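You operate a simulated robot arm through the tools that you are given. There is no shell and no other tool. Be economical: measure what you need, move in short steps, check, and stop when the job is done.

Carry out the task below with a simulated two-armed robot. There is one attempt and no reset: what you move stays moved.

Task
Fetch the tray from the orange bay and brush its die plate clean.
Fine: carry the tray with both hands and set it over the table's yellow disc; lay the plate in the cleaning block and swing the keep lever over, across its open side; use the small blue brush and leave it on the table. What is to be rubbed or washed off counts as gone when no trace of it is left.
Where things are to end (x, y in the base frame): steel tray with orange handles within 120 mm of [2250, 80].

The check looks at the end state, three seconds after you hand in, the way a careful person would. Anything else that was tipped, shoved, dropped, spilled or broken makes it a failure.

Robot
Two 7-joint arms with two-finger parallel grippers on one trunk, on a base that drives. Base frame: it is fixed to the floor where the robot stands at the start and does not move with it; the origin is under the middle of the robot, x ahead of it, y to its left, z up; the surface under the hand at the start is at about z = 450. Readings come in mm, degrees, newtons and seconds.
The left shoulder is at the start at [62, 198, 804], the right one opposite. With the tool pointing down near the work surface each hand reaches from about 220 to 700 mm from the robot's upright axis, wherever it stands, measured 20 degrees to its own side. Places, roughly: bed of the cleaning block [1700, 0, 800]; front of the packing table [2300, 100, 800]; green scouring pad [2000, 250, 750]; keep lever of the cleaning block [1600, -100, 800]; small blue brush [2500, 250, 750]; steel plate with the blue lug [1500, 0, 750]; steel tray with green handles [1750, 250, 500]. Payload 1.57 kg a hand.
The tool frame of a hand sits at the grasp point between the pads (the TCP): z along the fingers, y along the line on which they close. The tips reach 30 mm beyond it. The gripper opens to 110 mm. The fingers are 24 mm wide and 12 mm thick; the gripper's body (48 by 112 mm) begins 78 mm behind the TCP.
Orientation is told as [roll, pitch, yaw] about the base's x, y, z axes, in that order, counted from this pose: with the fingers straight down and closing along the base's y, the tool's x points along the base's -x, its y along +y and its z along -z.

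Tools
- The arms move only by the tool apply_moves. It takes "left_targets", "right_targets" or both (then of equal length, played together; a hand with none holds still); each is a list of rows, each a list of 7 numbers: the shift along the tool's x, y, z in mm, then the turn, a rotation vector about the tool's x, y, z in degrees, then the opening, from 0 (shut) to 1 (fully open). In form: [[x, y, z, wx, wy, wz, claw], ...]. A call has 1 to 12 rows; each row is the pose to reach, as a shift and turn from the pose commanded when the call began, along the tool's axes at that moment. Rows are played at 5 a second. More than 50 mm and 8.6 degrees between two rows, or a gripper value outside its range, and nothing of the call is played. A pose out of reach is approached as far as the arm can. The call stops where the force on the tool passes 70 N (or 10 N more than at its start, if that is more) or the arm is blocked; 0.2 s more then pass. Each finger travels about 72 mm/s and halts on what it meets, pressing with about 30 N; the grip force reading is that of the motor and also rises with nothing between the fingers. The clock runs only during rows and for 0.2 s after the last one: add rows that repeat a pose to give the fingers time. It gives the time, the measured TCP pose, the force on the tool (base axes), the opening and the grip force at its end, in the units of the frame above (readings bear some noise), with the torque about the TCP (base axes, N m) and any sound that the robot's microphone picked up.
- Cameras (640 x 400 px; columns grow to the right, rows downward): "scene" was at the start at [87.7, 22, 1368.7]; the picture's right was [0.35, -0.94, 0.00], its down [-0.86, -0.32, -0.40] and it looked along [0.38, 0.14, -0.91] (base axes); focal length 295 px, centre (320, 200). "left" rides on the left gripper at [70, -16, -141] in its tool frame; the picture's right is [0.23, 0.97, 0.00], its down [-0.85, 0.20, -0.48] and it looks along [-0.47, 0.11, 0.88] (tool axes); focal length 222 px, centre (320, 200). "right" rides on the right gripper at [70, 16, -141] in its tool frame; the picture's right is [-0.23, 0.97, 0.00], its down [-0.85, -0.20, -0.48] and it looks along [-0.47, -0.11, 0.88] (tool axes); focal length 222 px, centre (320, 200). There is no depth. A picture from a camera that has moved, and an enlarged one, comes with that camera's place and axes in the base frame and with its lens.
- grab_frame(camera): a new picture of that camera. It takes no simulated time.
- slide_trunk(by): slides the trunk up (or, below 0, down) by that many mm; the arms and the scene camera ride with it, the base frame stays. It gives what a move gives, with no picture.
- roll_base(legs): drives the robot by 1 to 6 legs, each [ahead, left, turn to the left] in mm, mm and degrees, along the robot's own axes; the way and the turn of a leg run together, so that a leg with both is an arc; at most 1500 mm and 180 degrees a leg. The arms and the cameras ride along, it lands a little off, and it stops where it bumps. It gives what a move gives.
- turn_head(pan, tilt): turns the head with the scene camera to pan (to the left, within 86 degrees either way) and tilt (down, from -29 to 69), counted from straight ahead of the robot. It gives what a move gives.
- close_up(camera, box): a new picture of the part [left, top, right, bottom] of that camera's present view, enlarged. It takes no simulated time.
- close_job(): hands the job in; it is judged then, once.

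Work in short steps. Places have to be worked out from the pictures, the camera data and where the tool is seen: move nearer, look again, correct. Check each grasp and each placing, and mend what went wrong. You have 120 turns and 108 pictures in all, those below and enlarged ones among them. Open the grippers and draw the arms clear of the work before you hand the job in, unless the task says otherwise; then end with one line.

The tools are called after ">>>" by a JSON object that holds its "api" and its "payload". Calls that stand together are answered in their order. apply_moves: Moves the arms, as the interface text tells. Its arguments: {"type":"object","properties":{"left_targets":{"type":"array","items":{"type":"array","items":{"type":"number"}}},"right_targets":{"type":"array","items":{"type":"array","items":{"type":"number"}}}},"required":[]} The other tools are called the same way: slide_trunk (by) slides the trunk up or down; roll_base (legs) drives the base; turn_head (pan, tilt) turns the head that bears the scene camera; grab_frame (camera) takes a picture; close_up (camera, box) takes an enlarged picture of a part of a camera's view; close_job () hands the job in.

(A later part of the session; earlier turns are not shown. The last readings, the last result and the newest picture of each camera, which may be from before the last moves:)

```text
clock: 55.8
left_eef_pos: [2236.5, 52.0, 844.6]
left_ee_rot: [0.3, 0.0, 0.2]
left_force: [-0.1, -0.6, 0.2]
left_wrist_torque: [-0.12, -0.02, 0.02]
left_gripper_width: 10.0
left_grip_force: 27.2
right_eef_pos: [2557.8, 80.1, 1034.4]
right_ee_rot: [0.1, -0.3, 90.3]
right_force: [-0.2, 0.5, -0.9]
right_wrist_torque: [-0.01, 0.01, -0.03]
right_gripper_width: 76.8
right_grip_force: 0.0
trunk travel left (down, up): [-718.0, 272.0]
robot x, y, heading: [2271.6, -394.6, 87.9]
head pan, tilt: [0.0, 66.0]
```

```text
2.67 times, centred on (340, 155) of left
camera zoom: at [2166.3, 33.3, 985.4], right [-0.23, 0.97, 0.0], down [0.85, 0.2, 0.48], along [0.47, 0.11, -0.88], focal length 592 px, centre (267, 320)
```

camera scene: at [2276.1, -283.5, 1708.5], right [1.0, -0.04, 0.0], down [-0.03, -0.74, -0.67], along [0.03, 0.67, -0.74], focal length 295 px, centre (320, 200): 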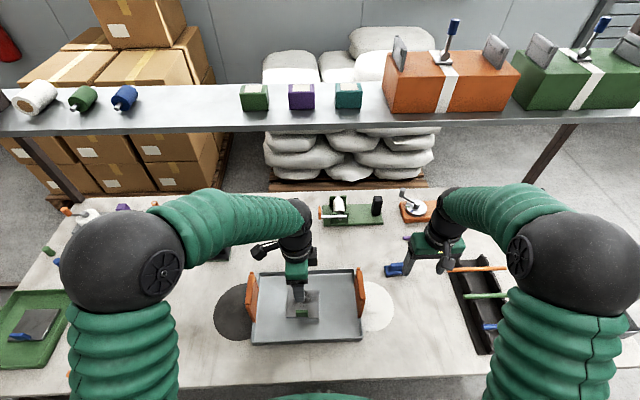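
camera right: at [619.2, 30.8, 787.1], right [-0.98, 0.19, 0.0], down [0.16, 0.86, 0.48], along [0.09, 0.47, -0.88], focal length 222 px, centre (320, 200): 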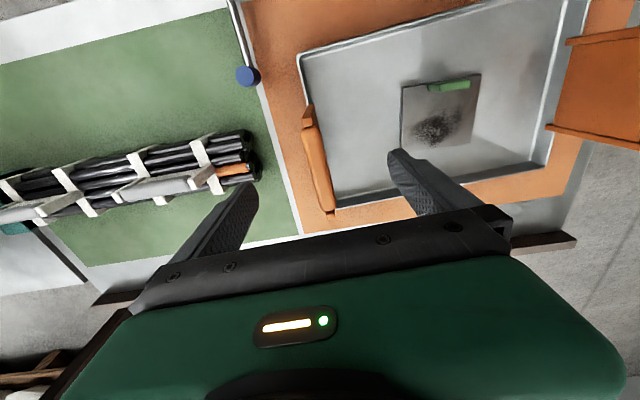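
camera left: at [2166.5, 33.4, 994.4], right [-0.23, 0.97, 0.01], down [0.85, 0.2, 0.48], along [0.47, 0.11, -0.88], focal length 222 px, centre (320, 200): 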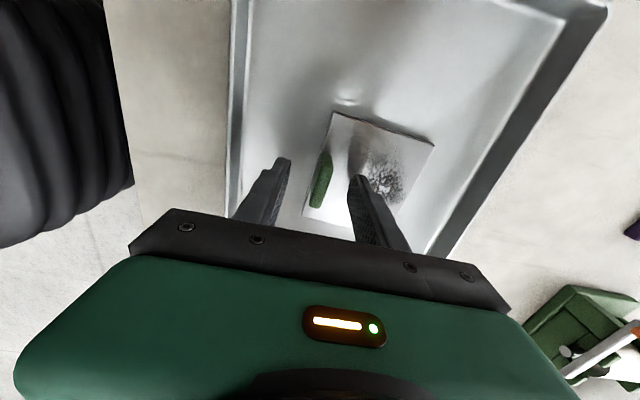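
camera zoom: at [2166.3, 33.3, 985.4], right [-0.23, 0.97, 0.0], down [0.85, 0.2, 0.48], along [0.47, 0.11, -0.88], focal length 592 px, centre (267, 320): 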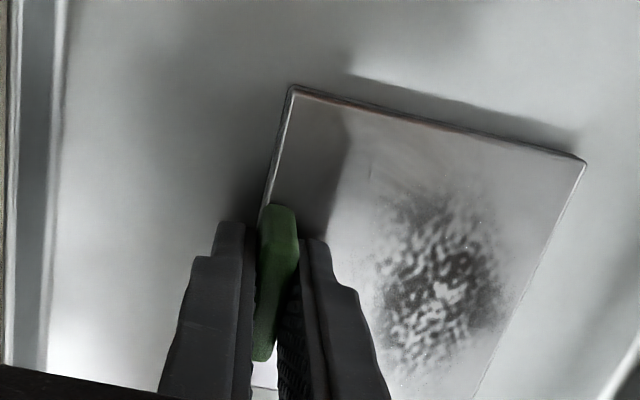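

Gripped (10 mm lug). Lift gently 100 mm and check the plate comes level.

>>> {"api": "apply_moves", "payload": {"left_targets": [[0, 0, -15, 0, 0, 0, 0], [0, 0, -50, 0, 0, 0, 0], [0, 0, -100, 0, 0, 0, 0], [0, 0, -150, 0, 0, 0, 0], [0, 0, -150, 0, 0, 0, 0]]}}

>>> {"api": "grab_frame", "payload": {"camera": "left"}}

>>> {"api": "grab_frame", "payload": {"camera": "scene"}}

```text
clock: 57.0
left_eef_pos: [2234.7, 51.6, 996.6]
left_ee_rot: [0.2, 0.0, 0.2]
left_force: [0.0, -0.6, -2.5]
left_wrist_torque: [-0.07, -0.04, 0.0]
left_gripper_width: 9.7
left_grip_force: 28.1
right_eef_pos: [2555.4, 80.4, 1034.3]
right_ee_rot: [0.0, -0.3, 90.3]
right_force: [-0.7, -0.9, 0.6]
right_wrist_torque: [-0.03, 0.01, 0.0]
right_gripper_width: 77.0
right_grip_force: 0.0
trunk travel left (down, up): [-718.0, 272.0]
robot x, y, heading: [2271.3, -395.5, 87.7]
head pan, tilt: [0.0, 66.0]
```

```text
73 pictures are left
camera left: at [2166.0, 35.1, 1136.8], right [-0.23, 0.97, 0.0], down [0.85, 0.2, 0.48], along [0.47, 0.11, -0.88], focal length 222 px, centre (320, 200)
```

left: 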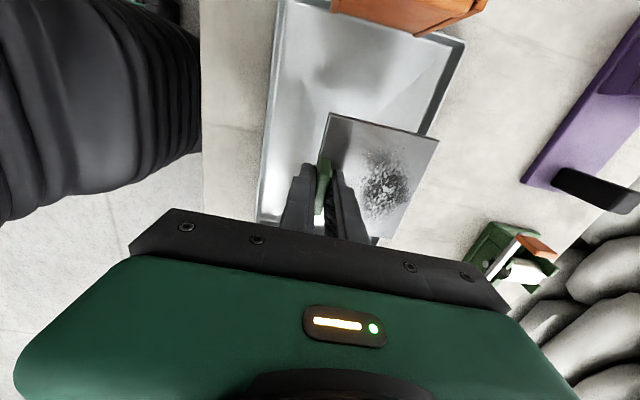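

```text
72 pictures are left
camera scene: at [2275.0, -302.1, 1686.5], right [1.0, -0.04, 0.0], down [-0.04, -0.91, -0.4], along [0.01, 0.4, -0.91], focal length 295 px, centre (320, 200)
```

scene: 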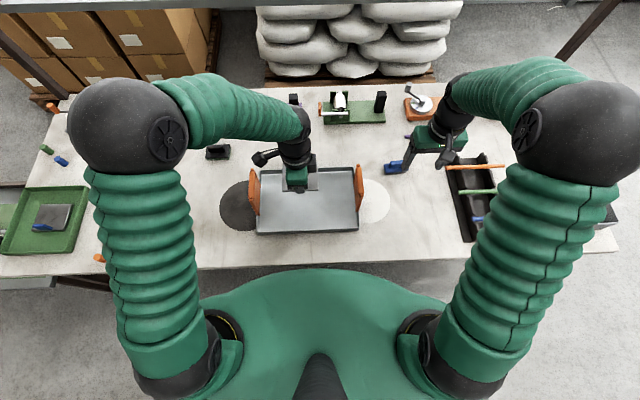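

Plate is securely held (offset ≈ (+3, +45) from the TCP). Strafe left ≈ 490 mm to the cleaning block, then look.

>>> {"api": "roll_base", "payload": {"legs": [[-15, 490, 0]]}}

>>> {"api": "grab_frame", "payload": {"camera": "scene"}}

>>> {"api": "close_up", "payload": {"camera": "scene", "box": [220, 150, 380, 250]}}

>>> {"api": "grab_frame", "payload": {"camera": "left"}}

```text
clock: 59.9
left_eef_pos: [1752.3, 52.7, 996.8]
left_ee_rot: [0.3, 0.4, 0.4]
left_force: [0.2, -0.2, -2.4]
left_wrist_torque: [-0.06, 0.07, 0.0]
left_gripper_width: 9.8
left_grip_force: 28.0
right_eef_pos: [2073.2, 84.8, 1031.5]
right_ee_rot: [0.4, -0.3, 90.7]
right_force: [-0.2, -0.5, -0.5]
right_wrist_torque: [0.03, 0.06, 0.0]
right_gripper_width: 77.0
right_grip_force: 0.1
trunk travel left (down, up): [-718.0, 272.0]
robot x, y, heading: [1783.3, -393.6, 88.1]
head pan, tilt: [0.0, 66.0]
```

```text
71 pictures are left
camera scene: at [1798.2, -300.5, 1686.6], right [1.0, -0.03, -0.01], down [-0.03, -0.91, -0.4], along [0.01, 0.4, -0.91], focal length 295 px, centre (320, 200)
```

scene: 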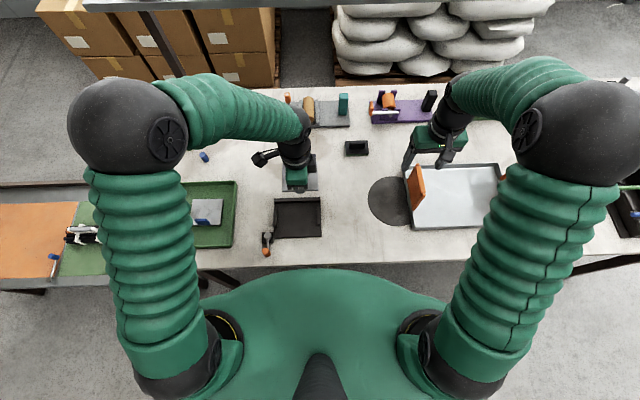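

```text
4.00 times, centred on (300, 200) of scene
camera zoom: at [1798.2, -300.5, 1686.6], right [1.0, -0.03, -0.01], down [-0.03, -0.91, -0.4], along [0.01, 0.4, -0.91], focal length 1179 px, centre (400, 200)
```

zoom: 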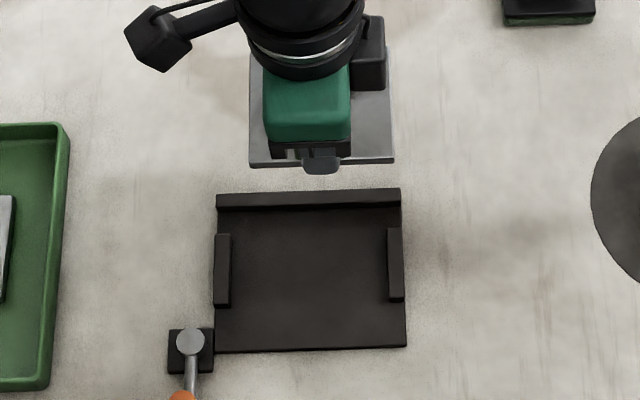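

```text
69 pictures are left
camera left: at [1683.5, 36.3, 1137.4], right [-0.23, 0.97, 0.01], down [0.86, 0.2, 0.47], along [0.46, 0.12, -0.88], focal length 222 px, centre (320, 200)
```

left: 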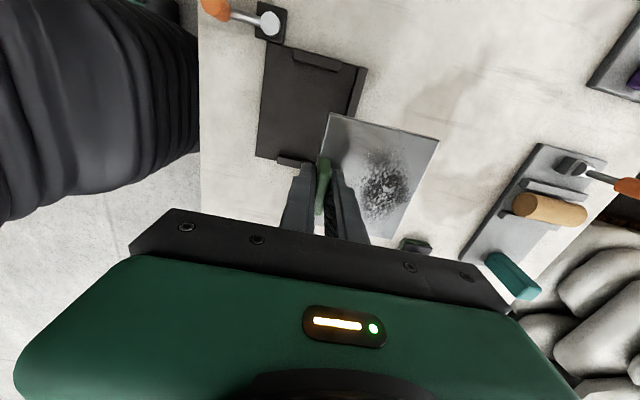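

The block is clear: rails' inner faces x≈1675–1800, fence inner face y≈87, front edge y≈−33, pivot ≈(1649, −30). I aim for the plate centre at (1737, 36), i.e. TCP (1734, −9), first at height ≈ 900.

>>> {"api": "apply_moves", "payload": {"left_targets": [[9, -31, 0, 0, 0, 0, 0], [18, -62, 20, 0, 0, 0, 0], [18, -62, 60, 0, 0, 0, 0], [18, -62, 100, 0, 0, 0, 0], [18, -62, 100, 0, 0, 0, 0]]}}

>>> {"api": "close_up", "payload": {"camera": "scene", "box": [220, 150, 380, 250]}}

>>> {"api": "grab_frame", "payload": {"camera": "left"}}

```text
clock: 61.1
left_eef_pos: [1724.8, -10.1, 896.9]
left_ee_rot: [0.4, 0.0, 0.5]
left_force: [0.1, -0.3, -1.8]
left_wrist_torque: [-0.09, -0.03, 0.03]
left_gripper_width: 9.9
left_grip_force: 28.0
right_eef_pos: [2062.9, 82.0, 1036.8]
right_ee_rot: [-0.2, -0.4, 90.7]
right_force: [-0.7, 0.8, 0.0]
right_wrist_torque: [0.0, 0.03, 0.02]
right_gripper_width: 77.2
right_grip_force: 0.0
trunk travel left (down, up): [-718.0, 272.0]
robot x, y, heading: [1779.3, -396.1, 88.2]
head pan, tilt: [0.0, 66.0]
```

```text
4.00 times, centred on (300, 200) of scene
camera zoom: at [1783.2, -302.2, 1686.8], right [1.0, -0.03, 0.0], down [-0.03, -0.91, -0.41], along [0.01, 0.41, -0.91], focal length 1179 px, centre (400, 200)
```

zoom: 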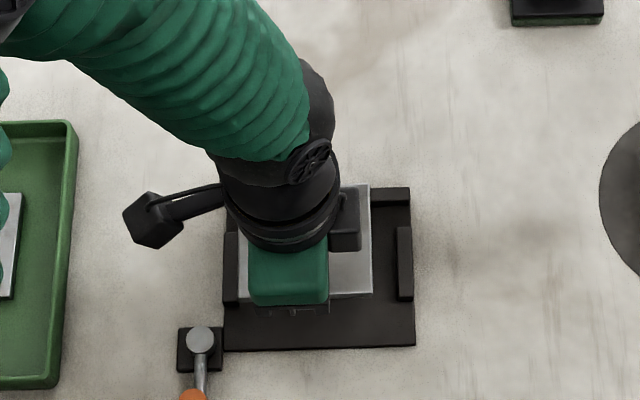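

```text
67 pictures are left
camera left: at [1654.8, -26.8, 1037.5], right [-0.23, 0.97, 0.01], down [0.85, 0.2, 0.48], along [0.47, 0.12, -0.88], focal length 222 px, centre (320, 200)
```

left: 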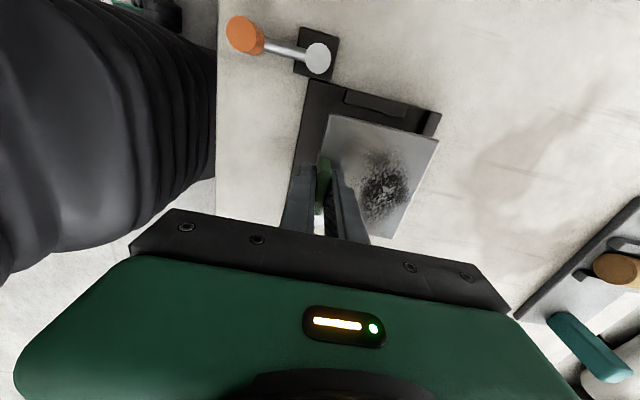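

After settling: bed centre x ≈ 1728, fence at y ≈ 86; plate centre ≈ 1722–1725, far edge ≈ 81. I shift +5 x, −2 y and descend carefully.

>>> {"api": "apply_moves", "payload": {"left_targets": [[-5, -2, 15, 0, 0, 0, 0], [-5, -2, 30, 0, 0, 0, 0], [-5, -2, 38, 0, 0, 0, 0], [-5, -2, 38, 0, 0, 0, 0]]}}

>>> {"api": "close_up", "payload": {"camera": "scene", "box": [220, 150, 380, 250]}}

>>> {"api": "close_up", "payload": {"camera": "left", "box": [210, 0, 530, 200]}}

```text
clock: 62.1
left_eef_pos: [1733.0, -9.4, 857.7]
left_ee_rot: [0.4, 0.0, 0.3]
left_force: [-0.3, 0.2, -2.2]
left_wrist_torque: [-0.09, 0.01, 0.02]
left_gripper_width: 9.9
left_grip_force: 27.7
right_eef_pos: [2065.3, 82.7, 1034.4]
right_ee_rot: [0.1, -0.3, 90.7]
right_force: [0.5, 0.9, 0.2]
right_wrist_torque: [-0.03, -0.01, 0.0]
right_gripper_width: 77.1
right_grip_force: 0.0
trunk travel left (down, up): [-718.0, 272.0]
robot x, y, heading: [1784.6, -393.9, 88.2]
head pan, tilt: [0.0, 66.0]
```

```text
4.00 times, centred on (300, 200) of scene
camera zoom: at [1786.3, -300.1, 1686.6], right [1.0, -0.03, 0.0], down [-0.03, -0.91, -0.4], along [0.01, 0.4, -0.91], focal length 1179 px, centre (400, 200)
```

zoom: 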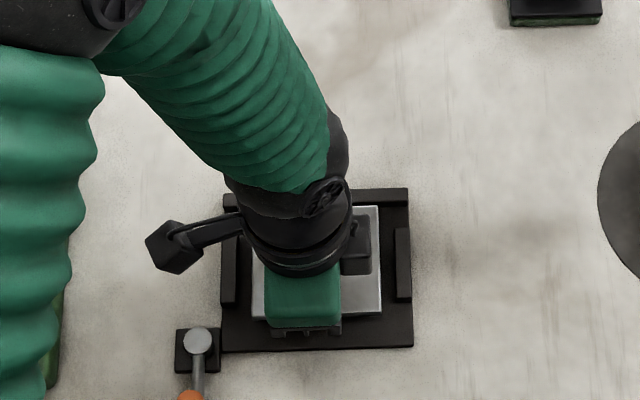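

```text
2.00 times, centred on (370, 100) of left
camera zoom: at [1662.5, -27.4, 998.5], right [-0.23, 0.97, 0.01], down [0.85, 0.2, 0.48], along [0.47, 0.12, -0.88], focal length 444 px, centre (220, 400)
```

zoom: 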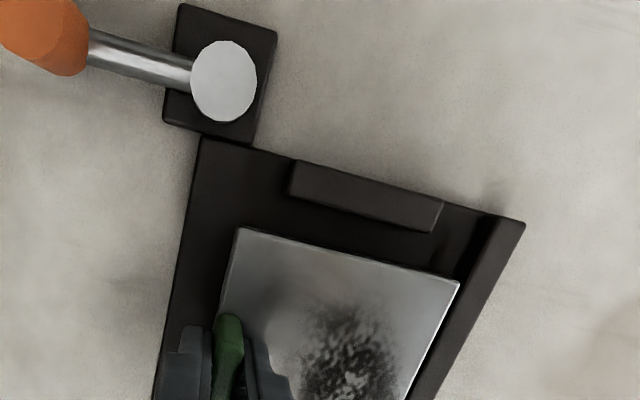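

Well centred and inside the rails. Lower a few mm at a time until contact.

>>> {"api": "apply_moves", "payload": {"left_targets": [[0, 0, 4, 0, 0, 0, 0], [0, 0, 7, 0, 0, 0, 0], [0, 0, 7, 0, 0, 0, 0]]}}

>>> {"api": "apply_moves", "payload": {"left_targets": [[0, 0, 2, 0, 0, 0, 0], [0, 0, 4, 0, 0, 0, 0], [0, 0, 4, 0, 0, 0, 0]]}}

```text
clock: 62.9
left_eef_pos: [1732.5, -11.1, 850.2]
left_ee_rot: [0.4, 0.0, 0.4]
left_force: [0.1, 0.3, -1.9]
left_wrist_torque: [-0.09, 0.04, -0.03]
left_gripper_width: 9.8
left_grip_force: 28.1
right_eef_pos: [2068.0, 82.7, 1034.6]
right_ee_rot: [0.0, -0.4, 90.7]
right_force: [0.8, 0.1, -0.9]
right_wrist_torque: [0.01, 0.01, 0.03]
right_gripper_width: 77.1
right_grip_force: 0.1
trunk travel left (down, up): [-718.0, 272.0]
robot x, y, heading: [1785.0, -395.7, 87.9]
head pan, tilt: [0.0, 66.0]
```

```text
clock: 63.7
left_eef_pos: [1732.3, -10.0, 846.6]
left_ee_rot: [0.4, 0.1, 0.5]
left_force: [-0.3, -0.2, -2.6]
left_wrist_torque: [-0.09, 0.04, 0.03]
left_gripper_width: 9.8
left_grip_force: 27.5
right_eef_pos: [2067.5, 82.5, 1034.3]
right_ee_rot: [0.0, -0.3, 90.8]
right_force: [1.1, -0.3, -0.2]
right_wrist_torque: [-0.02, 0.02, -0.01]
right_gripper_width: 76.9
right_grip_force: 0.2
trunk travel left (down, up): [-718.0, 272.0]
robot x, y, heading: [1786.0, -391.8, 88.2]
head pan, tilt: [0.0, 66.0]
```

Still hanging free; a few more millimetres.

>>> {"api": "apply_moves", "payload": {"left_targets": [[0, 0, 2, 0, 0, 0, 0], [0, 0, 4, 0, 0, 0, 0], [0, 0, 4, 0, 0, 0, 0]]}}

>>> {"api": "apply_moves", "payload": {"left_targets": [[0, 0, 2, 0, 0, 0, 0], [0, 0, 3, 0, 0, 0, 0], [0, 0, 3, 0, 0, 0, 0]]}}

```text
clock: 64.5
left_eef_pos: [1731.9, -11.3, 846.2]
left_ee_rot: [0.7, -0.1, 0.5]
left_force: [-3.9, 2.7, 47.4]
left_wrist_torque: [-0.24, 0.11, 0.02]
left_gripper_width: 9.9
left_grip_force: 28.1
right_eef_pos: [2067.7, 80.3, 1036.9]
right_ee_rot: [0.0, -0.6, 90.6]
right_force: [0.0, 0.3, -0.5]
right_wrist_torque: [0.01, 0.0, 0.02]
right_gripper_width: 76.9
right_grip_force: 0.1
trunk travel left (down, up): [-718.0, 272.0]
robot x, y, heading: [1783.5, -394.2, 88.0]
head pan, tilt: [0.0, 66.0]
```

```text
clock: 65.0
left_eef_pos: [1732.9, -11.4, 846.0]
left_ee_rot: [1.0, -0.1, 0.5]
left_force: [-3.8, -12.0, 50.5]
left_wrist_torque: [-0.79, -0.22, -0.06]
left_gripper_width: 9.8
left_grip_force: 28.6
right_eef_pos: [2066.0, 79.5, 1037.3]
right_ee_rot: [0.0, -0.6, 90.7]
right_force: [-0.1, -0.3, -0.2]
right_wrist_torque: [-0.03, 0.03, 0.0]
right_gripper_width: 77.2
right_grip_force: 0.1
trunk travel left (down, up): [-718.0, 272.0]
robot x, y, heading: [1784.8, -393.6, 88.0]
head pan, tilt: [0.0, 66.0]
stopped in row 2 (left hand): the force on the tool passed its limit at 71 N (the readings are from after the stop); the commanded pose is now the measured one
```

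The plate rests on the bed (contact at TCP 846). Open slightly and rise.

>>> {"api": "apply_moves", "payload": {"left_targets": [[0, 0, -1, 0, 0, 0, 0.15], [0, 0, -1, 0, 0, 0, 0.3], [0, 0, -1, 0, 0, 0, 0.3], [0, 0, -30, 0, 0, 0, 0.3], [0, 0, -75, 0, 0, 0, 0.3], [0, 0, -120, 0, 0, 0, 0.3], [50, 0, -120, 0, 0, 0, 0.3], [95, 0, -120, 0, 0, 0, 0.3]]}}

>>> {"api": "close_up", "payload": {"camera": "scene", "box": [220, 150, 380, 250]}}

>>> {"api": "grab_frame", "payload": {"camera": "left"}}

```text
clock: 66.8
left_eef_pos: [1634.4, -11.8, 959.5]
left_ee_rot: [0.7, -0.3, 0.3]
left_force: [-1.2, 0.0, -0.4]
left_wrist_torque: [0.02, 0.01, -0.05]
left_gripper_width: 32.8
left_grip_force: 0.1
right_eef_pos: [2063.0, 82.5, 1035.8]
right_ee_rot: [-0.2, -0.4, 90.7]
right_force: [-0.1, 0.6, -0.8]
right_wrist_torque: [0.0, 0.0, 0.01]
right_gripper_width: 77.0
right_grip_force: 0.1
trunk travel left (down, up): [-718.0, 272.0]
robot x, y, heading: [1783.3, -392.6, 88.0]
head pan, tilt: [0.0, 66.0]
```

```text
4.00 times, centred on (300, 200) of scene
camera zoom: at [1781.8, -301.2, 1686.7], right [1.0, -0.03, 0.0], down [-0.03, -0.91, -0.41], along [0.02, 0.4, -0.91], focal length 1179 px, centre (400, 200)
```

zoom: 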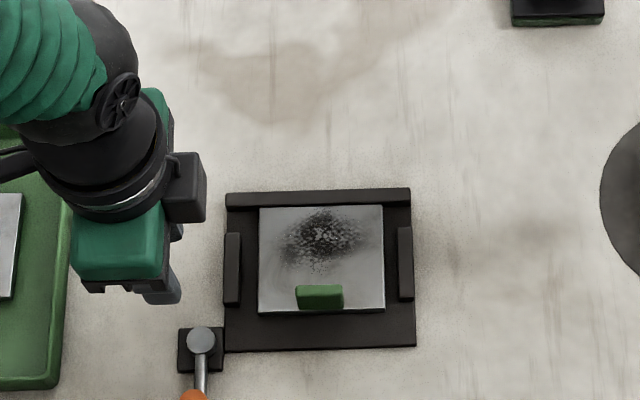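

```text
63 pictures are left
camera left: at [1563.4, -29.9, 1100.0], right [-0.23, 0.97, 0.01], down [0.85, 0.2, 0.48], along [0.47, 0.12, -0.87], focal length 222 px, centre (320, 200)
```

left: 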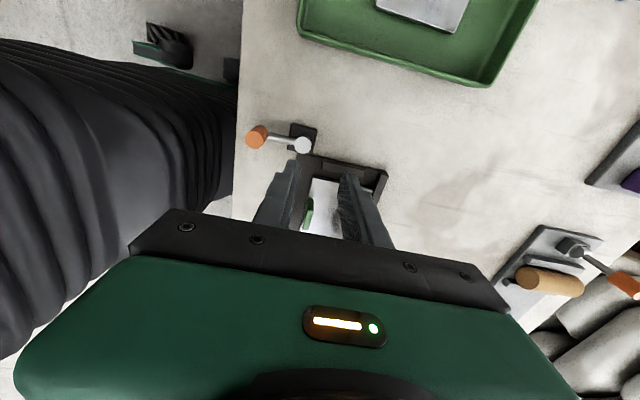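

The plate lies square in the block. Now zoom on the keep lever to locate its knob.

>>> {"api": "close_up", "payload": {"camera": "scene", "box": [240, 215, 320, 265]}}

>>> {"api": "close_up", "payload": {"camera": "left", "box": [230, 100, 350, 175]}}

```text
8.00 times, centred on (280, 240) of scene
camera zoom: at [1781.8, -301.2, 1686.7], right [1.0, -0.03, 0.0], down [-0.03, -0.91, -0.41], along [0.02, 0.4, -0.91], focal length 2358 px, centre (640, -120)
```

zoom: 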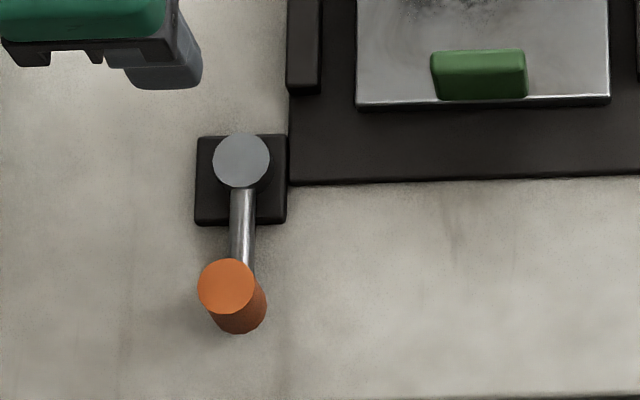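

```text
5.33 times, centred on (290, 138) of left
camera zoom: at [1563.4, -29.9, 1100.0], right [-0.23, 0.97, 0.01], down [0.85, 0.2, 0.48], along [0.47, 0.12, -0.87], focal length 1185 px, centre (480, 533)
```

zoom: 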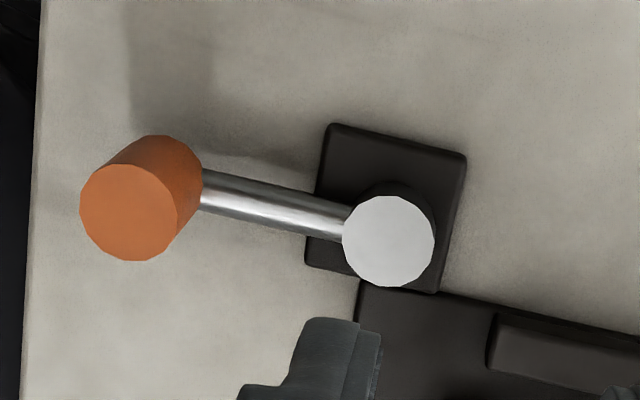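

Knob top is at (1640, −84.5, 852), Ø20 mm; pivot ≈(1641, −32), arm ≈ 53 mm. I bring the left hand above the knob, turned −45° so its closing line follows the swing chord.

>>> {"api": "apply_moves", "payload": {"left_targets": [[-1, -12, 0, 0, 0, 7.5, 0.45], [-2, -24, 5, 0, 0, 15, 0.45], [-3, -36, 10, 0, 0, 22.5, 0.45], [-4, -48, 20, 0, 0, 30, 0.45], [-5, -60, 30, 0, 0, 37.5, 0.45], [-6, -73, 40, 0, 0, 45, 0.45], [-6, -73, 40, 0, 0, 45, 0.45]]}}

>>> {"api": "close_up", "payload": {"camera": "left", "box": [200, 50, 440, 200]}}

>>> {"api": "close_up", "payload": {"camera": "scene", "box": [220, 180, 348, 260]}}

```text
clock: 68.3
left_eef_pos: [1644.7, -82.3, 920.7]
left_ee_rot: [0.6, 0.4, -44.5]
left_force: [-0.1, 0.1, -0.1]
left_wrist_torque: [-0.01, 0.01, 0.0]
left_gripper_width: 49.6
left_grip_force: 0.1
right_eef_pos: [2065.9, 83.7, 1034.7]
right_ee_rot: [-0.1, -0.3, 90.7]
right_force: [-0.5, 1.6, 0.1]
right_wrist_torque: [0.0, -0.03, 0.02]
right_gripper_width: 77.2
right_grip_force: 0.0
trunk travel left (down, up): [-718.0, 272.0]
robot x, y, heading: [1783.2, -393.0, 88.2]
head pan, tilt: [0.0, 66.0]
```

```text
2.67 times, centred on (320, 125) of left
camera zoom: at [1583.2, -46.0, 1062.5], right [0.52, 0.85, 0.01], down [0.75, -0.46, 0.47], along [0.41, -0.24, -0.88], focal length 592 px, centre (320, 400)
```

zoom: 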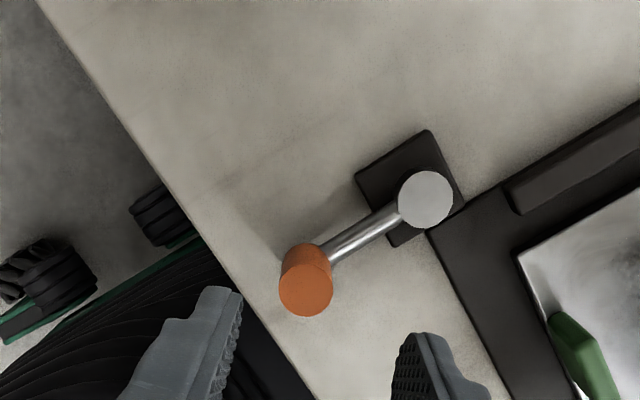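

```text
5.00 times, centred on (284, 220) of scene
camera zoom: at [1786.8, -301.0, 1686.7], right [1.0, -0.03, 0.0], down [-0.03, -0.91, -0.4], along [0.01, 0.4, -0.91], focal length 1474 px, centre (500, 100)
```

zoom: 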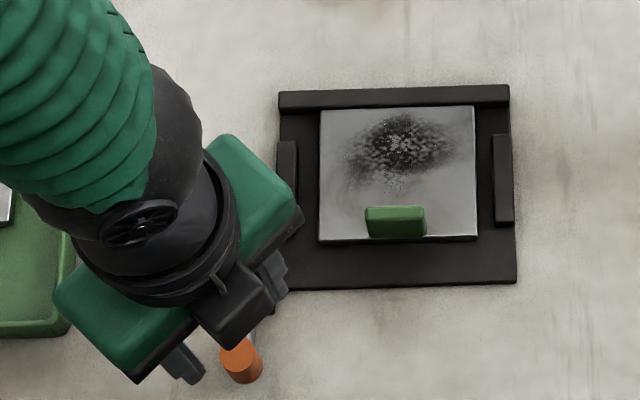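

Knob confirmed at (1640, −85). Descend to TCP ≈ 863 (tips above the arm) and close on the knob.

>>> {"api": "apply_moves", "payload": {"left_targets": [[1, -5, 25, 0, 0, 0, 0.45], [1, -5, 50, 0, 0, 0, 0.45], [1, -5, 58, 0, 0, 0, 0.45], [1, -5, 58, 0, 0, 0, 0.1], [1, -5, 58, 0, 0, 0, 0.1], [1, -5, 58, 0, 0, 0, 0.1]]}}

>>> {"api": "close_up", "payload": {"camera": "left", "box": [200, 50, 440, 200]}}

```text
clock: 69.8
left_eef_pos: [1640.5, -84.1, 863.8]
left_ee_rot: [0.6, 0.5, -44.4]
left_force: [0.2, -0.5, 2.4]
left_wrist_torque: [-0.14, 0.01, 0.01]
left_gripper_width: 20.4
left_grip_force: 34.4
right_eef_pos: [2066.7, 82.6, 1035.0]
right_ee_rot: [-0.1, -0.4, 90.7]
right_force: [-0.6, 1.4, 0.1]
right_wrist_torque: [0.02, 0.01, -0.01]
right_gripper_width: 77.1
right_grip_force: 0.0
trunk travel left (down, up): [-718.0, 272.0]
robot x, y, heading: [1782.7, -393.5, 88.0]
head pan, tilt: [0.0, 66.0]
```

```text
2.67 times, centred on (320, 125) of left
camera zoom: at [1579.2, -49.0, 1004.6], right [0.52, 0.85, 0.01], down [0.75, -0.46, 0.47], along [0.41, -0.24, -0.88], focal length 592 px, centre (320, 400)
```

zoom: 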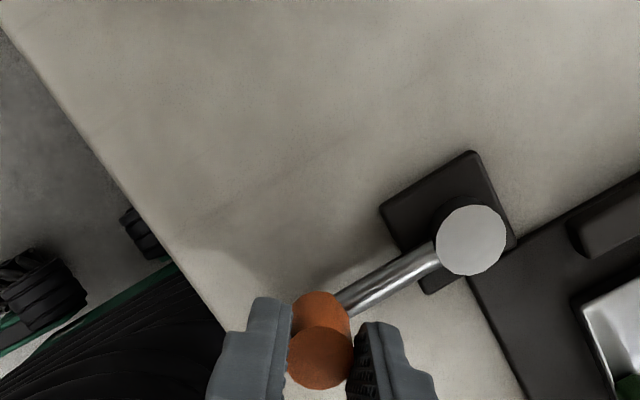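

Knob gripped (20 mm). Swing along the arc to 60° first and check.

>>> {"api": "apply_moves", "payload": {"left_targets": [[-4.5, 5.4, 0, 0, 0, 0, 0.1], [-8.3, 10.9, 0, 0, 0, 0, 0.1], [-11.5, 17, 0, 0, 0, 0, 0.1], [-13.6, 23.5, 0, 0, 0, 0, 0.1], [-15, 30, 0, 0, 0, 0, 0.1], [-15.3, 37.1, 0, 0, 0, 0, 0.1], [-15, 44, 0, 0, 0, 0, 0.1], [-13.6, 50.8, 0, 0, 0, 0, 0.1]]}}

>>> {"api": "close_up", "payload": {"camera": "left", "box": [200, 50, 440, 200]}}

>>> {"api": "close_up", "payload": {"camera": "scene", "box": [220, 180, 348, 260]}}

```text
clock: 71.5
left_eef_pos: [1686.2, -57.3, 863.4]
left_ee_rot: [0.6, 0.4, -44.5]
left_force: [-1.7, -4.7, -6.1]
left_wrist_torque: [-0.39, -0.03, 0.24]
left_gripper_width: 20.5
left_grip_force: 33.6
right_eef_pos: [2066.3, 82.7, 1034.4]
right_ee_rot: [0.0, -0.2, 90.7]
right_force: [-0.1, 0.3, -0.3]
right_wrist_torque: [-0.01, 0.0, -0.02]
right_gripper_width: 76.9
right_grip_force: 0.0
trunk travel left (down, up): [-718.0, 272.0]
robot x, y, heading: [1783.6, -395.9, 88.0]
head pan, tilt: [0.0, 66.0]
```

```text
2.67 times, centred on (320, 125) of left
camera zoom: at [1624.2, -21.8, 1005.1], right [0.52, 0.85, 0.01], down [0.75, -0.46, 0.47], along [0.41, -0.24, -0.88], focal length 592 px, centre (320, 400)
```

zoom: 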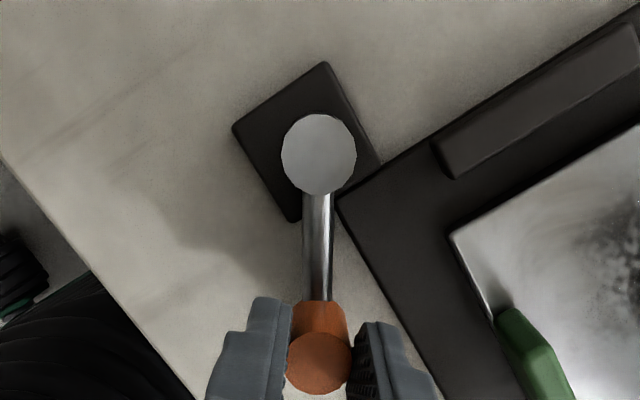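

```text
5.00 times, centred on (284, 220) of scene
camera zoom: at [1786.1, -301.3, 1686.7], right [1.0, -0.03, 0.0], down [-0.03, -0.91, -0.41], along [0.01, 0.4, -0.91], focal length 1474 px, centre (500, 100)
```

zoom: 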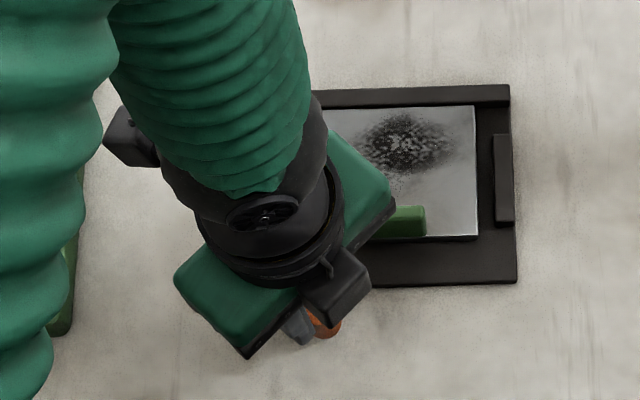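

Swinging smoothly. Finish the arc to ≈ 90°, lifting 3 mm for clearance from the lug.

>>> {"api": "apply_moves", "payload": {"left_targets": [[2.5, 6.3, -1, 0, 0, 0, 0.1], [5.3, 12.6, -2, 0, 0, 0, 0.1], [9, 18, -3, 0, 0, 0, 0.1], [13.6, 23.4, -3, 0, 0, 0, 0.1], [13.6, 23.4, -3, 0, 0, 0, 0.1]]}}

>>> {"api": "close_up", "payload": {"camera": "left", "box": [200, 50, 440, 200]}}

```text
clock: 72.8
left_eef_pos: [1692.8, -30.5, 868.1]
left_ee_rot: [0.6, 0.4, -44.6]
left_force: [0.4, -3.5, -12.6]
left_wrist_torque: [-0.25, -0.11, 0.14]
left_gripper_width: 20.3
left_grip_force: 34.4
right_eef_pos: [2065.4, 83.9, 1035.2]
right_ee_rot: [0.1, -0.2, 90.6]
right_force: [-0.2, -0.2, -0.4]
right_wrist_torque: [0.02, 0.02, 0.01]
right_gripper_width: 77.0
right_grip_force: 0.0
trunk travel left (down, up): [-718.0, 272.0]
robot x, y, heading: [1780.4, -395.8, 88.1]
head pan, tilt: [0.0, 66.0]
```

```text
2.67 times, centred on (320, 125) of left
camera zoom: at [1631.0, 5.2, 1008.6], right [0.52, 0.85, 0.01], down [0.75, -0.46, 0.47], along [0.41, -0.24, -0.88], focal length 592 px, centre (320, 400)
```

zoom: 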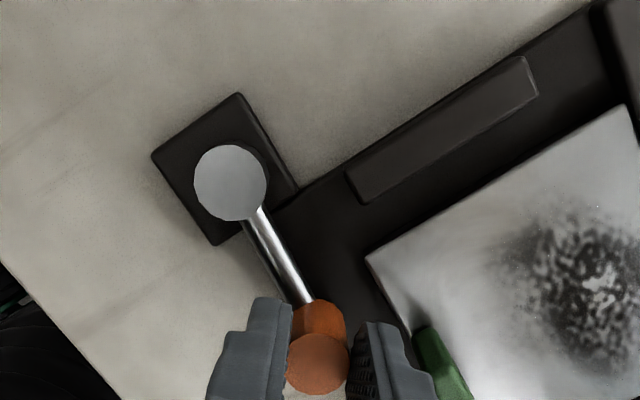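

The lever is now parallel with the block's open side. Open only slightly (lug nearby) and rise.

>>> {"api": "apply_moves", "payload": {"left_targets": [[0, 0, 2, 0, 0, 0, 0.23], [0, 0, 2, 0, 0, 0, 0.23], [0, 0, -20, 0, 0, 0, 0.23], [0, 0, -60, 0, 0, 0, 0.23], [0, 0, -110, 0, 0, 0, 0.23], [50, 0, -130, 0, 0, 0, 0.23], [95, 0, -150, 0, 0, 0, 0.23], [120, 0, -150, 0, 0, 0, 0.23]]}}

>>> {"api": "close_up", "payload": {"camera": "scene", "box": [220, 170, 348, 250]}}

```text
refused: row 6 steps farther than a row can; nothing moved
```

```text
5.00 times, centred on (284, 210) of scene
camera zoom: at [1786.6, -299.7, 1686.6], right [1.0, -0.03, 0.0], down [-0.03, -0.91, -0.4], along [0.01, 0.4, -0.91], focal length 1474 px, centre (500, 150)
```

zoom: 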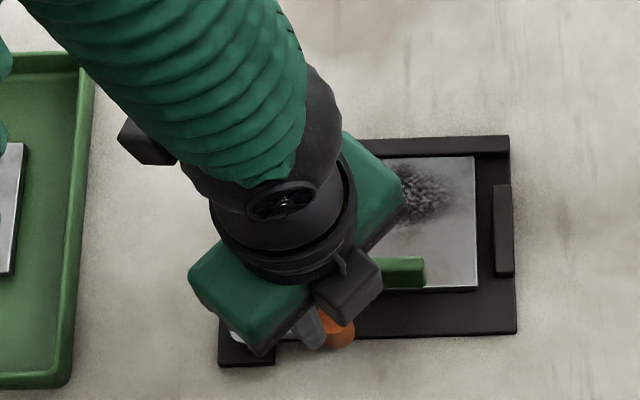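

A row was too long; repeat with smaller steps.

>>> {"api": "apply_moves", "payload": {"left_targets": [[0, 0, 2, 0, 0, 0, 0.23], [0, 0, 2, 0, 0, 0, 0.23], [0, 0, -20, 0, 0, 0, 0.23], [0, 0, -60, 0, 0, 0, 0.23], [0, 0, -105, 0, 0, 0, 0.23], [35, 0, -130, 0, 0, 0, 0.23], [75, 0, -150, 0, 0, 0, 0.23], [115, 0, -150, 0, 0, 0, 0.23]]}}

>>> {"api": "close_up", "payload": {"camera": "scene", "box": [220, 170, 348, 250]}}

```text
clock: 74.5
left_eef_pos: [1607.4, 49.3, 1016.7]
left_ee_rot: [0.6, 0.3, -44.6]
left_force: [0.4, -0.3, -0.4]
left_wrist_torque: [-0.04, -0.03, 0.04]
left_gripper_width: 25.4
left_grip_force: 0.1
right_eef_pos: [2064.6, 83.6, 1034.5]
right_ee_rot: [-0.1, -0.3, 90.7]
right_force: [-0.2, -0.3, 0.3]
right_wrist_torque: [-0.02, 0.01, 0.04]
right_gripper_width: 77.0
right_grip_force: 0.0
trunk travel left (down, up): [-718.0, 272.0]
robot x, y, heading: [1779.7, -395.5, 88.0]
head pan, tilt: [0.0, 66.0]
```

```text
5.00 times, centred on (284, 210) of scene
camera zoom: at [1784.0, -299.4, 1686.6], right [1.0, -0.03, 0.0], down [-0.03, -0.91, -0.4], along [0.01, 0.4, -0.91], focal length 1474 px, centre (500, 150)
```

zoom: 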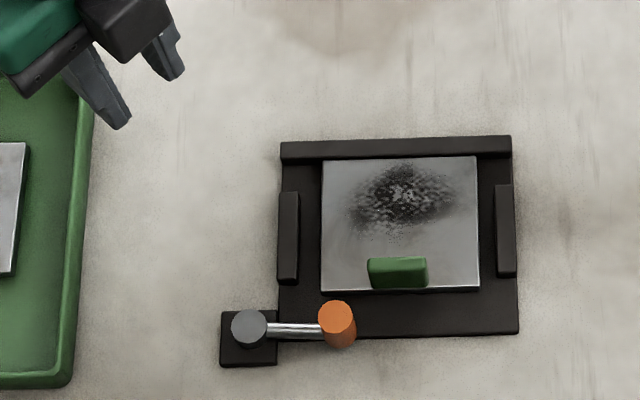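

Lever closed across the open side. Now fetch the blue brush: strafe right ≈ 570 mm and rotate the right hand to close along y.

>>> {"api": "roll_base", "payload": {"legs": [[18, -570, 0]]}}

>>> {"api": "apply_moves", "payload": {"right_targets": [[-8, 8, 0, 0, 0, -8.2, 0.7], [-16, 16, 0, 0, 0, -16.4, 0.7], [-24, 24, 0, 0, 0, -24.6, 0.7], [-32, 32, 0, 0, 0, -32.8, 0.7], [-40, 40, 0, 0, 0, -41, 0.7], [-48, 48, 0, 0, 0, -49.2, 0.7], [-56, 56, 0, 0, 0, -57.4, 0.7], [-64, 62, 0, 0, 0, -65.6, 0.7], [-72, 68, 0, 0, 0, -73.8, 0.7], [-80, 74, 0, 0, 0, -82, 0.7], [-90, 78, 0, 0, 0, -89.3, 0.7]]}}

>>> {"api": "grab_frame", "payload": {"camera": "scene"}}

>>> {"api": "grab_frame", "payload": {"camera": "right"}}

```text
clock: 77.8
left_eef_pos: [2181.2, 46.5, 1016.4]
left_ee_rot: [0.6, 0.2, -45.0]
left_force: [-0.3, 0.7, 0.7]
left_wrist_torque: [-0.02, -0.07, -0.01]
left_gripper_width: 25.3
left_grip_force: 0.1
right_eef_pos: [2639.5, 78.4, 1036.1]
right_ee_rot: [-0.3, -0.3, 90.4]
right_force: [-0.4, 0.3, 1.1]
right_wrist_torque: [-0.04, -0.02, -0.01]
right_gripper_width: 76.7
right_grip_force: 0.1
trunk travel left (down, up): [-718.0, 272.0]
robot x, y, heading: [2354.7, -393.7, 87.7]
head pan, tilt: [0.0, 66.0]
```

```text
clock: 80.2
left_eef_pos: [2183.6, 46.1, 1017.1]
left_ee_rot: [0.7, 0.4, -45.0]
left_force: [0.2, 0.1, 0.3]
left_wrist_torque: [-0.02, 0.03, -0.02]
left_gripper_width: 25.3
left_grip_force: 0.1
right_eef_pos: [2560.9, 165.7, 1035.6]
right_ee_rot: [-0.4, 0.0, 179.9]
right_force: [0.0, 0.2, 0.7]
right_wrist_torque: [-0.01, -0.03, -0.01]
right_gripper_width: 77.0
right_grip_force: 0.0
trunk travel left (down, up): [-718.0, 272.0]
robot x, y, heading: [2356.7, -398.3, 87.8]
head pan, tilt: [0.0, 66.0]
```

```text
52 pictures are left
camera scene: at [2359.0, -302.3, 1686.6], right [1.0, -0.04, 0.0], down [-0.04, -0.91, -0.4], along [0.02, 0.4, -0.91], focal length 295 px, centre (320, 200)
```

scene: 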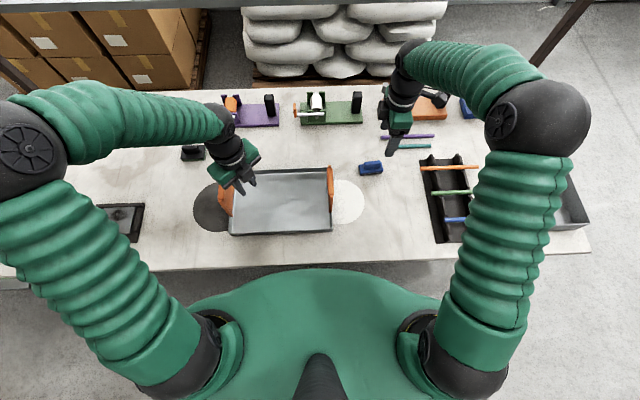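

```text
51 pictures are left
camera right: at [2630.9, 148.7, 1177.2], right [-0.23, -0.97, -0.01], down [-0.85, 0.2, 0.48], along [-0.47, 0.12, -0.88], focal length 222 px, centre (320, 200)
```

right: 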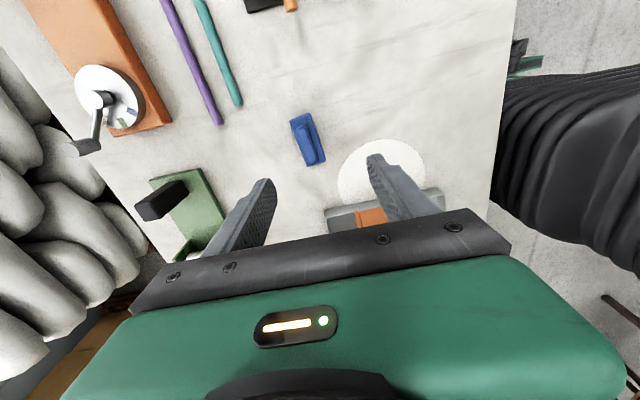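

Brush handle fin ≈ (2551, 190), its long axis ≈ +10° from x. Align the right hand and descend to z ≈ 930.

>>> {"api": "apply_moves", "payload": {"right_targets": [[-5, -12, 30, 0, 0, -5, 0.6], [-10, -24, 65, 0, 0, -10, 0.6], [-10, -24, 105, 0, 0, -10, 0.6], [-10, -24, 105, 0, 0, -10, 0.6]]}}

>>> {"api": "close_up", "payload": {"camera": "right", "box": [200, 50, 440, 200]}}

>>> {"api": "close_up", "payload": {"camera": "scene", "box": [330, 130, 426, 190]}}

```text
clock: 81.2
left_eef_pos: [2183.2, 43.7, 1017.8]
left_ee_rot: [0.7, 0.5, -44.8]
left_force: [-0.2, -0.2, 0.3]
left_wrist_torque: [0.03, 0.04, 0.0]
left_gripper_width: 24.9
left_grip_force: 0.1
right_eef_pos: [2551.2, 191.2, 932.0]
right_ee_rot: [-0.5, 0.1, -170.4]
right_force: [0.1, 0.2, -0.3]
right_wrist_torque: [-0.01, 0.02, 0.01]
right_gripper_width: 66.1
right_grip_force: 0.1
trunk travel left (down, up): [-718.0, 272.0]
robot x, y, heading: [2358.2, -397.6, 87.6]
head pan, tilt: [0.0, 66.0]
```

```text
2.67 times, centred on (320, 125) of right
camera zoom: at [2623.1, 185.5, 1073.9], right [-0.06, -1.0, -0.01], down [-0.88, 0.05, 0.48], along [-0.48, 0.04, -0.88], focal length 592 px, centre (320, 400)
```

zoom: 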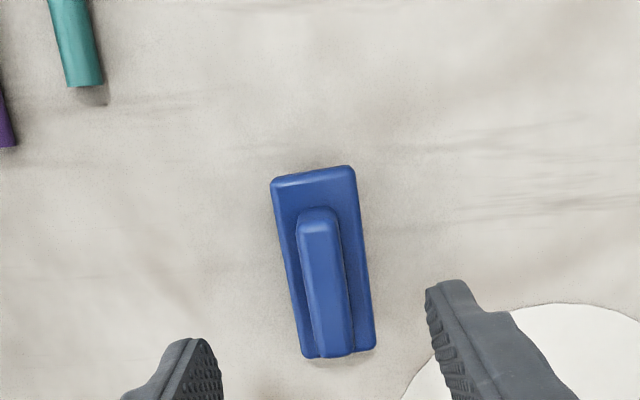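

```text
6.67 times, centred on (378, 160) of scene
camera zoom: at [2359.0, -303.6, 1686.7], right [1.0, -0.04, 0.0], down [-0.04, -0.91, -0.4], along [0.02, 0.4, -0.91], focal length 1965 px, centre (-67, 467)
```

zoom: 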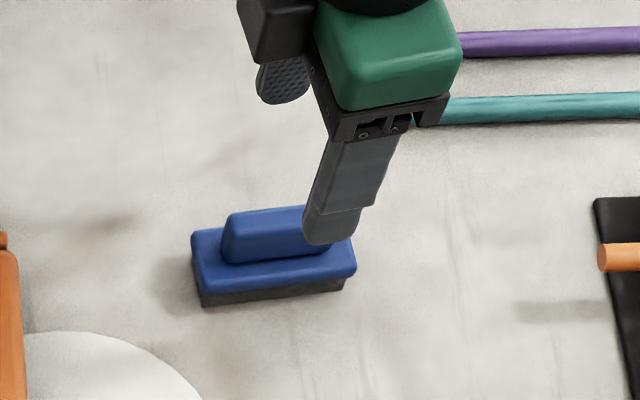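

Fin refined: centre (2549, 190), yaw ≈ 5°. Descend to TCP ≈ 864 and close on the fin.

>>> {"api": "apply_moves", "payload": {"right_targets": [[-2, 1, 30, 0, 0, 4.6, 0.5], [-2, 1, 60, 0, 0, 4.6, 0.5], [-2, 1, 68, 0, 0, 4.6, 0.5], [-2, 1, 68, 0, 0, 4.6, 0], [-2, 1, 68, 0, 0, 4.6, 0], [-2, 1, 68, 0, 0, 4.6, 0], [-2, 1, 68, 0, 0, 4.6, 0]]}}

>>> {"api": "close_up", "payload": {"camera": "scene", "box": [330, 130, 426, 190]}}

```text
clock: 82.8
left_eef_pos: [2183.7, 44.0, 1017.2]
left_ee_rot: [0.6, 0.4, -44.9]
left_force: [0.9, -0.9, 0.7]
left_wrist_torque: [0.02, -0.01, 0.01]
left_gripper_width: 25.4
left_grip_force: 0.0
right_eef_pos: [2551.0, 191.2, 863.8]
right_ee_rot: [-0.4, 0.1, -175.0]
right_force: [-0.4, 0.4, 2.2]
right_wrist_torque: [-0.06, 0.01, -0.03]
right_gripper_width: 15.7
right_grip_force: 30.1
trunk travel left (down, up): [-718.0, 272.0]
robot x, y, heading: [2353.2, -399.3, 87.8]
head pan, tilt: [0.0, 66.0]
```

```text
6.67 times, centred on (378, 160) of scene
camera zoom: at [2358.7, -303.3, 1686.7], right [1.0, -0.04, 0.0], down [-0.04, -0.91, -0.4], along [0.02, 0.4, -0.91], focal length 1965 px, centre (-67, 467)
```

zoom: 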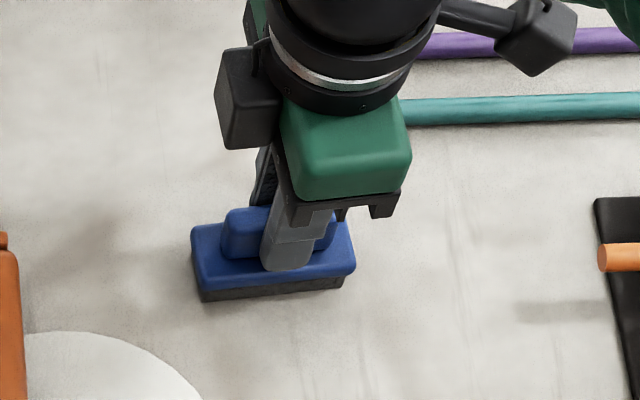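

Brush gripped (15.7 mm fin; bristle bottom ≈ 69 mm below TCP). Lift it 150 mm, shifting the left hand outward.

>>> {"api": "apply_moves", "payload": {"right_targets": [[0, 0, -10, 0, 0, 0, 0], [0, 0, -50, 0, 0, 0, 0], [0, 0, -100, 0, 0, 0, 0], [0, 0, -150, 0, 0, 0, 0], [0, 0, -150, 0, 0, 0, 0]], "left_targets": [[14, -14, 0, 0, 0, 0, 0.23], [28, -28, -10, 0, 0, 0, 0.23], [42, -42, -20, 0, 0, 0, 0.23], [56, -56, -20, 0, 0, 0, 0.23], [56, -56, -20, 0, 0, 0, 0.23]]}}

>>> {"api": "roll_base", "payload": {"legs": [[-20, 655, 0]]}}

>>> {"api": "grab_frame", "payload": {"camera": "scene"}}

>>> {"api": "grab_frame", "payload": {"camera": "right"}}

```text
clock: 84.0
left_eef_pos: [2103.8, 44.7, 1035.6]
left_ee_rot: [0.7, 0.3, -44.9]
left_force: [0.3, -0.9, -0.5]
left_wrist_torque: [0.03, 0.0, 0.01]
left_gripper_width: 25.3
left_grip_force: 0.1
right_eef_pos: [2552.1, 192.5, 1012.1]
right_ee_rot: [-0.3, 0.1, -175.0]
right_force: [0.4, -0.1, -0.5]
right_wrist_torque: [-0.04, -0.05, 0.02]
right_gripper_width: 15.4
right_grip_force: 29.8
trunk travel left (down, up): [-718.0, 272.0]
robot x, y, heading: [2357.6, -400.5, 87.8]
head pan, tilt: [0.0, 66.0]
```

```text
clock: 87.7
left_eef_pos: [1456.1, 52.6, 1037.8]
left_ee_rot: [0.5, 0.7, -45.1]
left_force: [0.3, 0.0, 0.0]
left_wrist_torque: [0.01, 0.03, 0.0]
left_gripper_width: 25.3
left_grip_force: 0.1
right_eef_pos: [1905.3, 198.5, 1012.4]
right_ee_rot: [-0.4, -0.2, -175.2]
right_force: [0.2, 0.3, -1.6]
right_wrist_torque: [-0.02, 0.01, -0.02]
right_gripper_width: 15.1
right_grip_force: 30.3
trunk travel left (down, up): [-718.0, 272.0]
robot x, y, heading: [1702.0, -392.9, 87.4]
head pan, tilt: [0.0, 66.0]
```

```text
47 pictures are left
camera scene: at [1712.8, -296.5, 1686.6], right [1.0, -0.04, 0.0], down [-0.04, -0.91, -0.4], along [0.01, 0.4, -0.91], focal length 295 px, centre (320, 200)
```

scene: 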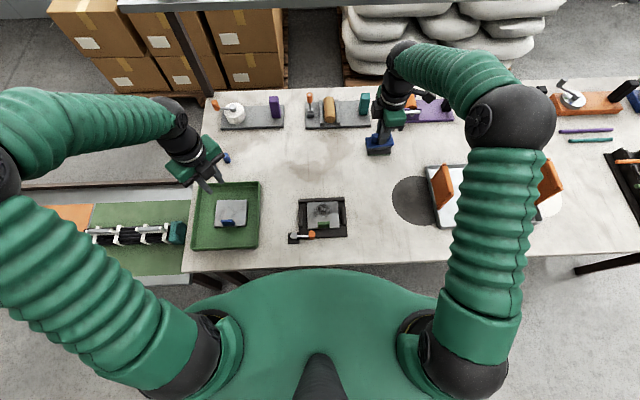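

```text
46 pictures are left
camera right: at [1976.5, 185.7, 1152.9], right [-0.14, -0.99, -0.01], down [-0.87, 0.12, 0.48], along [-0.48, 0.08, -0.88], focal length 222 px, centre (320, 200)
```

right: 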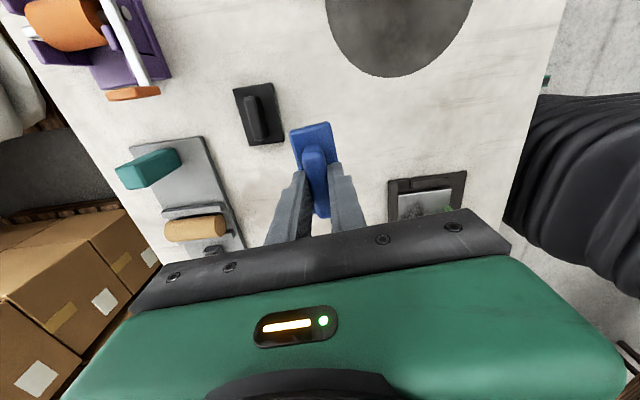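

Everything is clear. Move the brush over the plate at height (target TCP (1728, 50, ≈935)), squaring its yaw.

>>> {"api": "apply_moves", "payload": {"right_targets": [[-31, 22, 0, 0, 0, 0.8, 0], [-63, 44, 0, 0, 0, 1.6, 0], [-94, 66, 0, 0, 0, 2.4, 0], [-126, 88, 0, 0, 0, 3.2, 0], [-157, 110, 20, 0, 0, 4, 0], [-189, 132, 45, 0, 0, 4.8, 0], [-189, 132, 75, 0, 0, 4.8, 0], [-189, 132, 75, 0, 0, 4.8, 0]]}}

>>> {"api": "close_up", "payload": {"camera": "right", "box": [200, 50, 440, 200]}}

>>> {"api": "close_up", "payload": {"camera": "scene", "box": [262, 180, 390, 260]}}

```text
clock: 89.5
left_eef_pos: [1452.3, 51.0, 1038.3]
left_ee_rot: [0.8, 0.5, -45.2]
left_force: [0.2, -0.1, 0.4]
left_wrist_torque: [0.0, 0.02, 0.01]
left_gripper_width: 25.3
left_grip_force: 0.1
right_eef_pos: [1723.5, 49.0, 937.0]
right_ee_rot: [-0.6, 0.1, 180.0]
right_force: [-0.2, -0.1, -0.8]
right_wrist_torque: [-0.01, 0.0, -0.02]
right_gripper_width: 15.1
right_grip_force: 29.6
trunk travel left (down, up): [-718.0, 272.0]
robot x, y, heading: [1707.2, -390.6, 87.6]
head pan, tilt: [0.0, 66.0]
```

```text
2.67 times, centred on (320, 125) of right
camera zoom: at [1793.4, 31.7, 1078.7], right [-0.23, -0.97, -0.01], down [-0.86, 0.2, 0.48], along [-0.47, 0.12, -0.88], focal length 592 px, centre (320, 400)
```

zoom: 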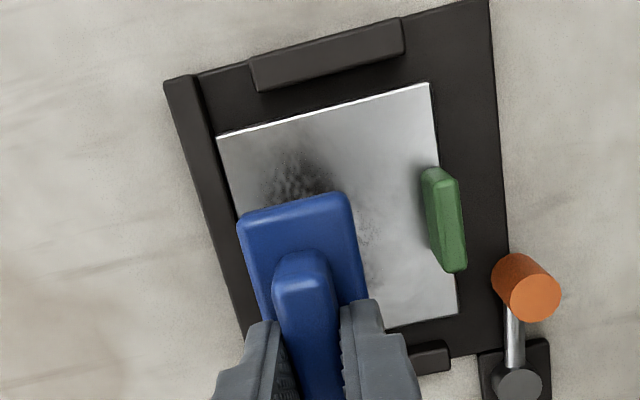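

```text
5.00 times, centred on (326, 220) of scene
camera zoom: at [1705.4, -296.9, 1686.7], right [1.0, -0.04, 0.0], down [-0.04, -0.91, -0.4], along [0.02, 0.4, -0.91], focal length 1474 px, centre (290, 100)
```

zoom: 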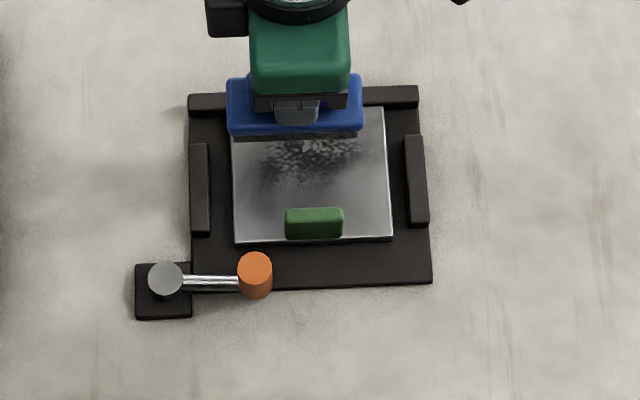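

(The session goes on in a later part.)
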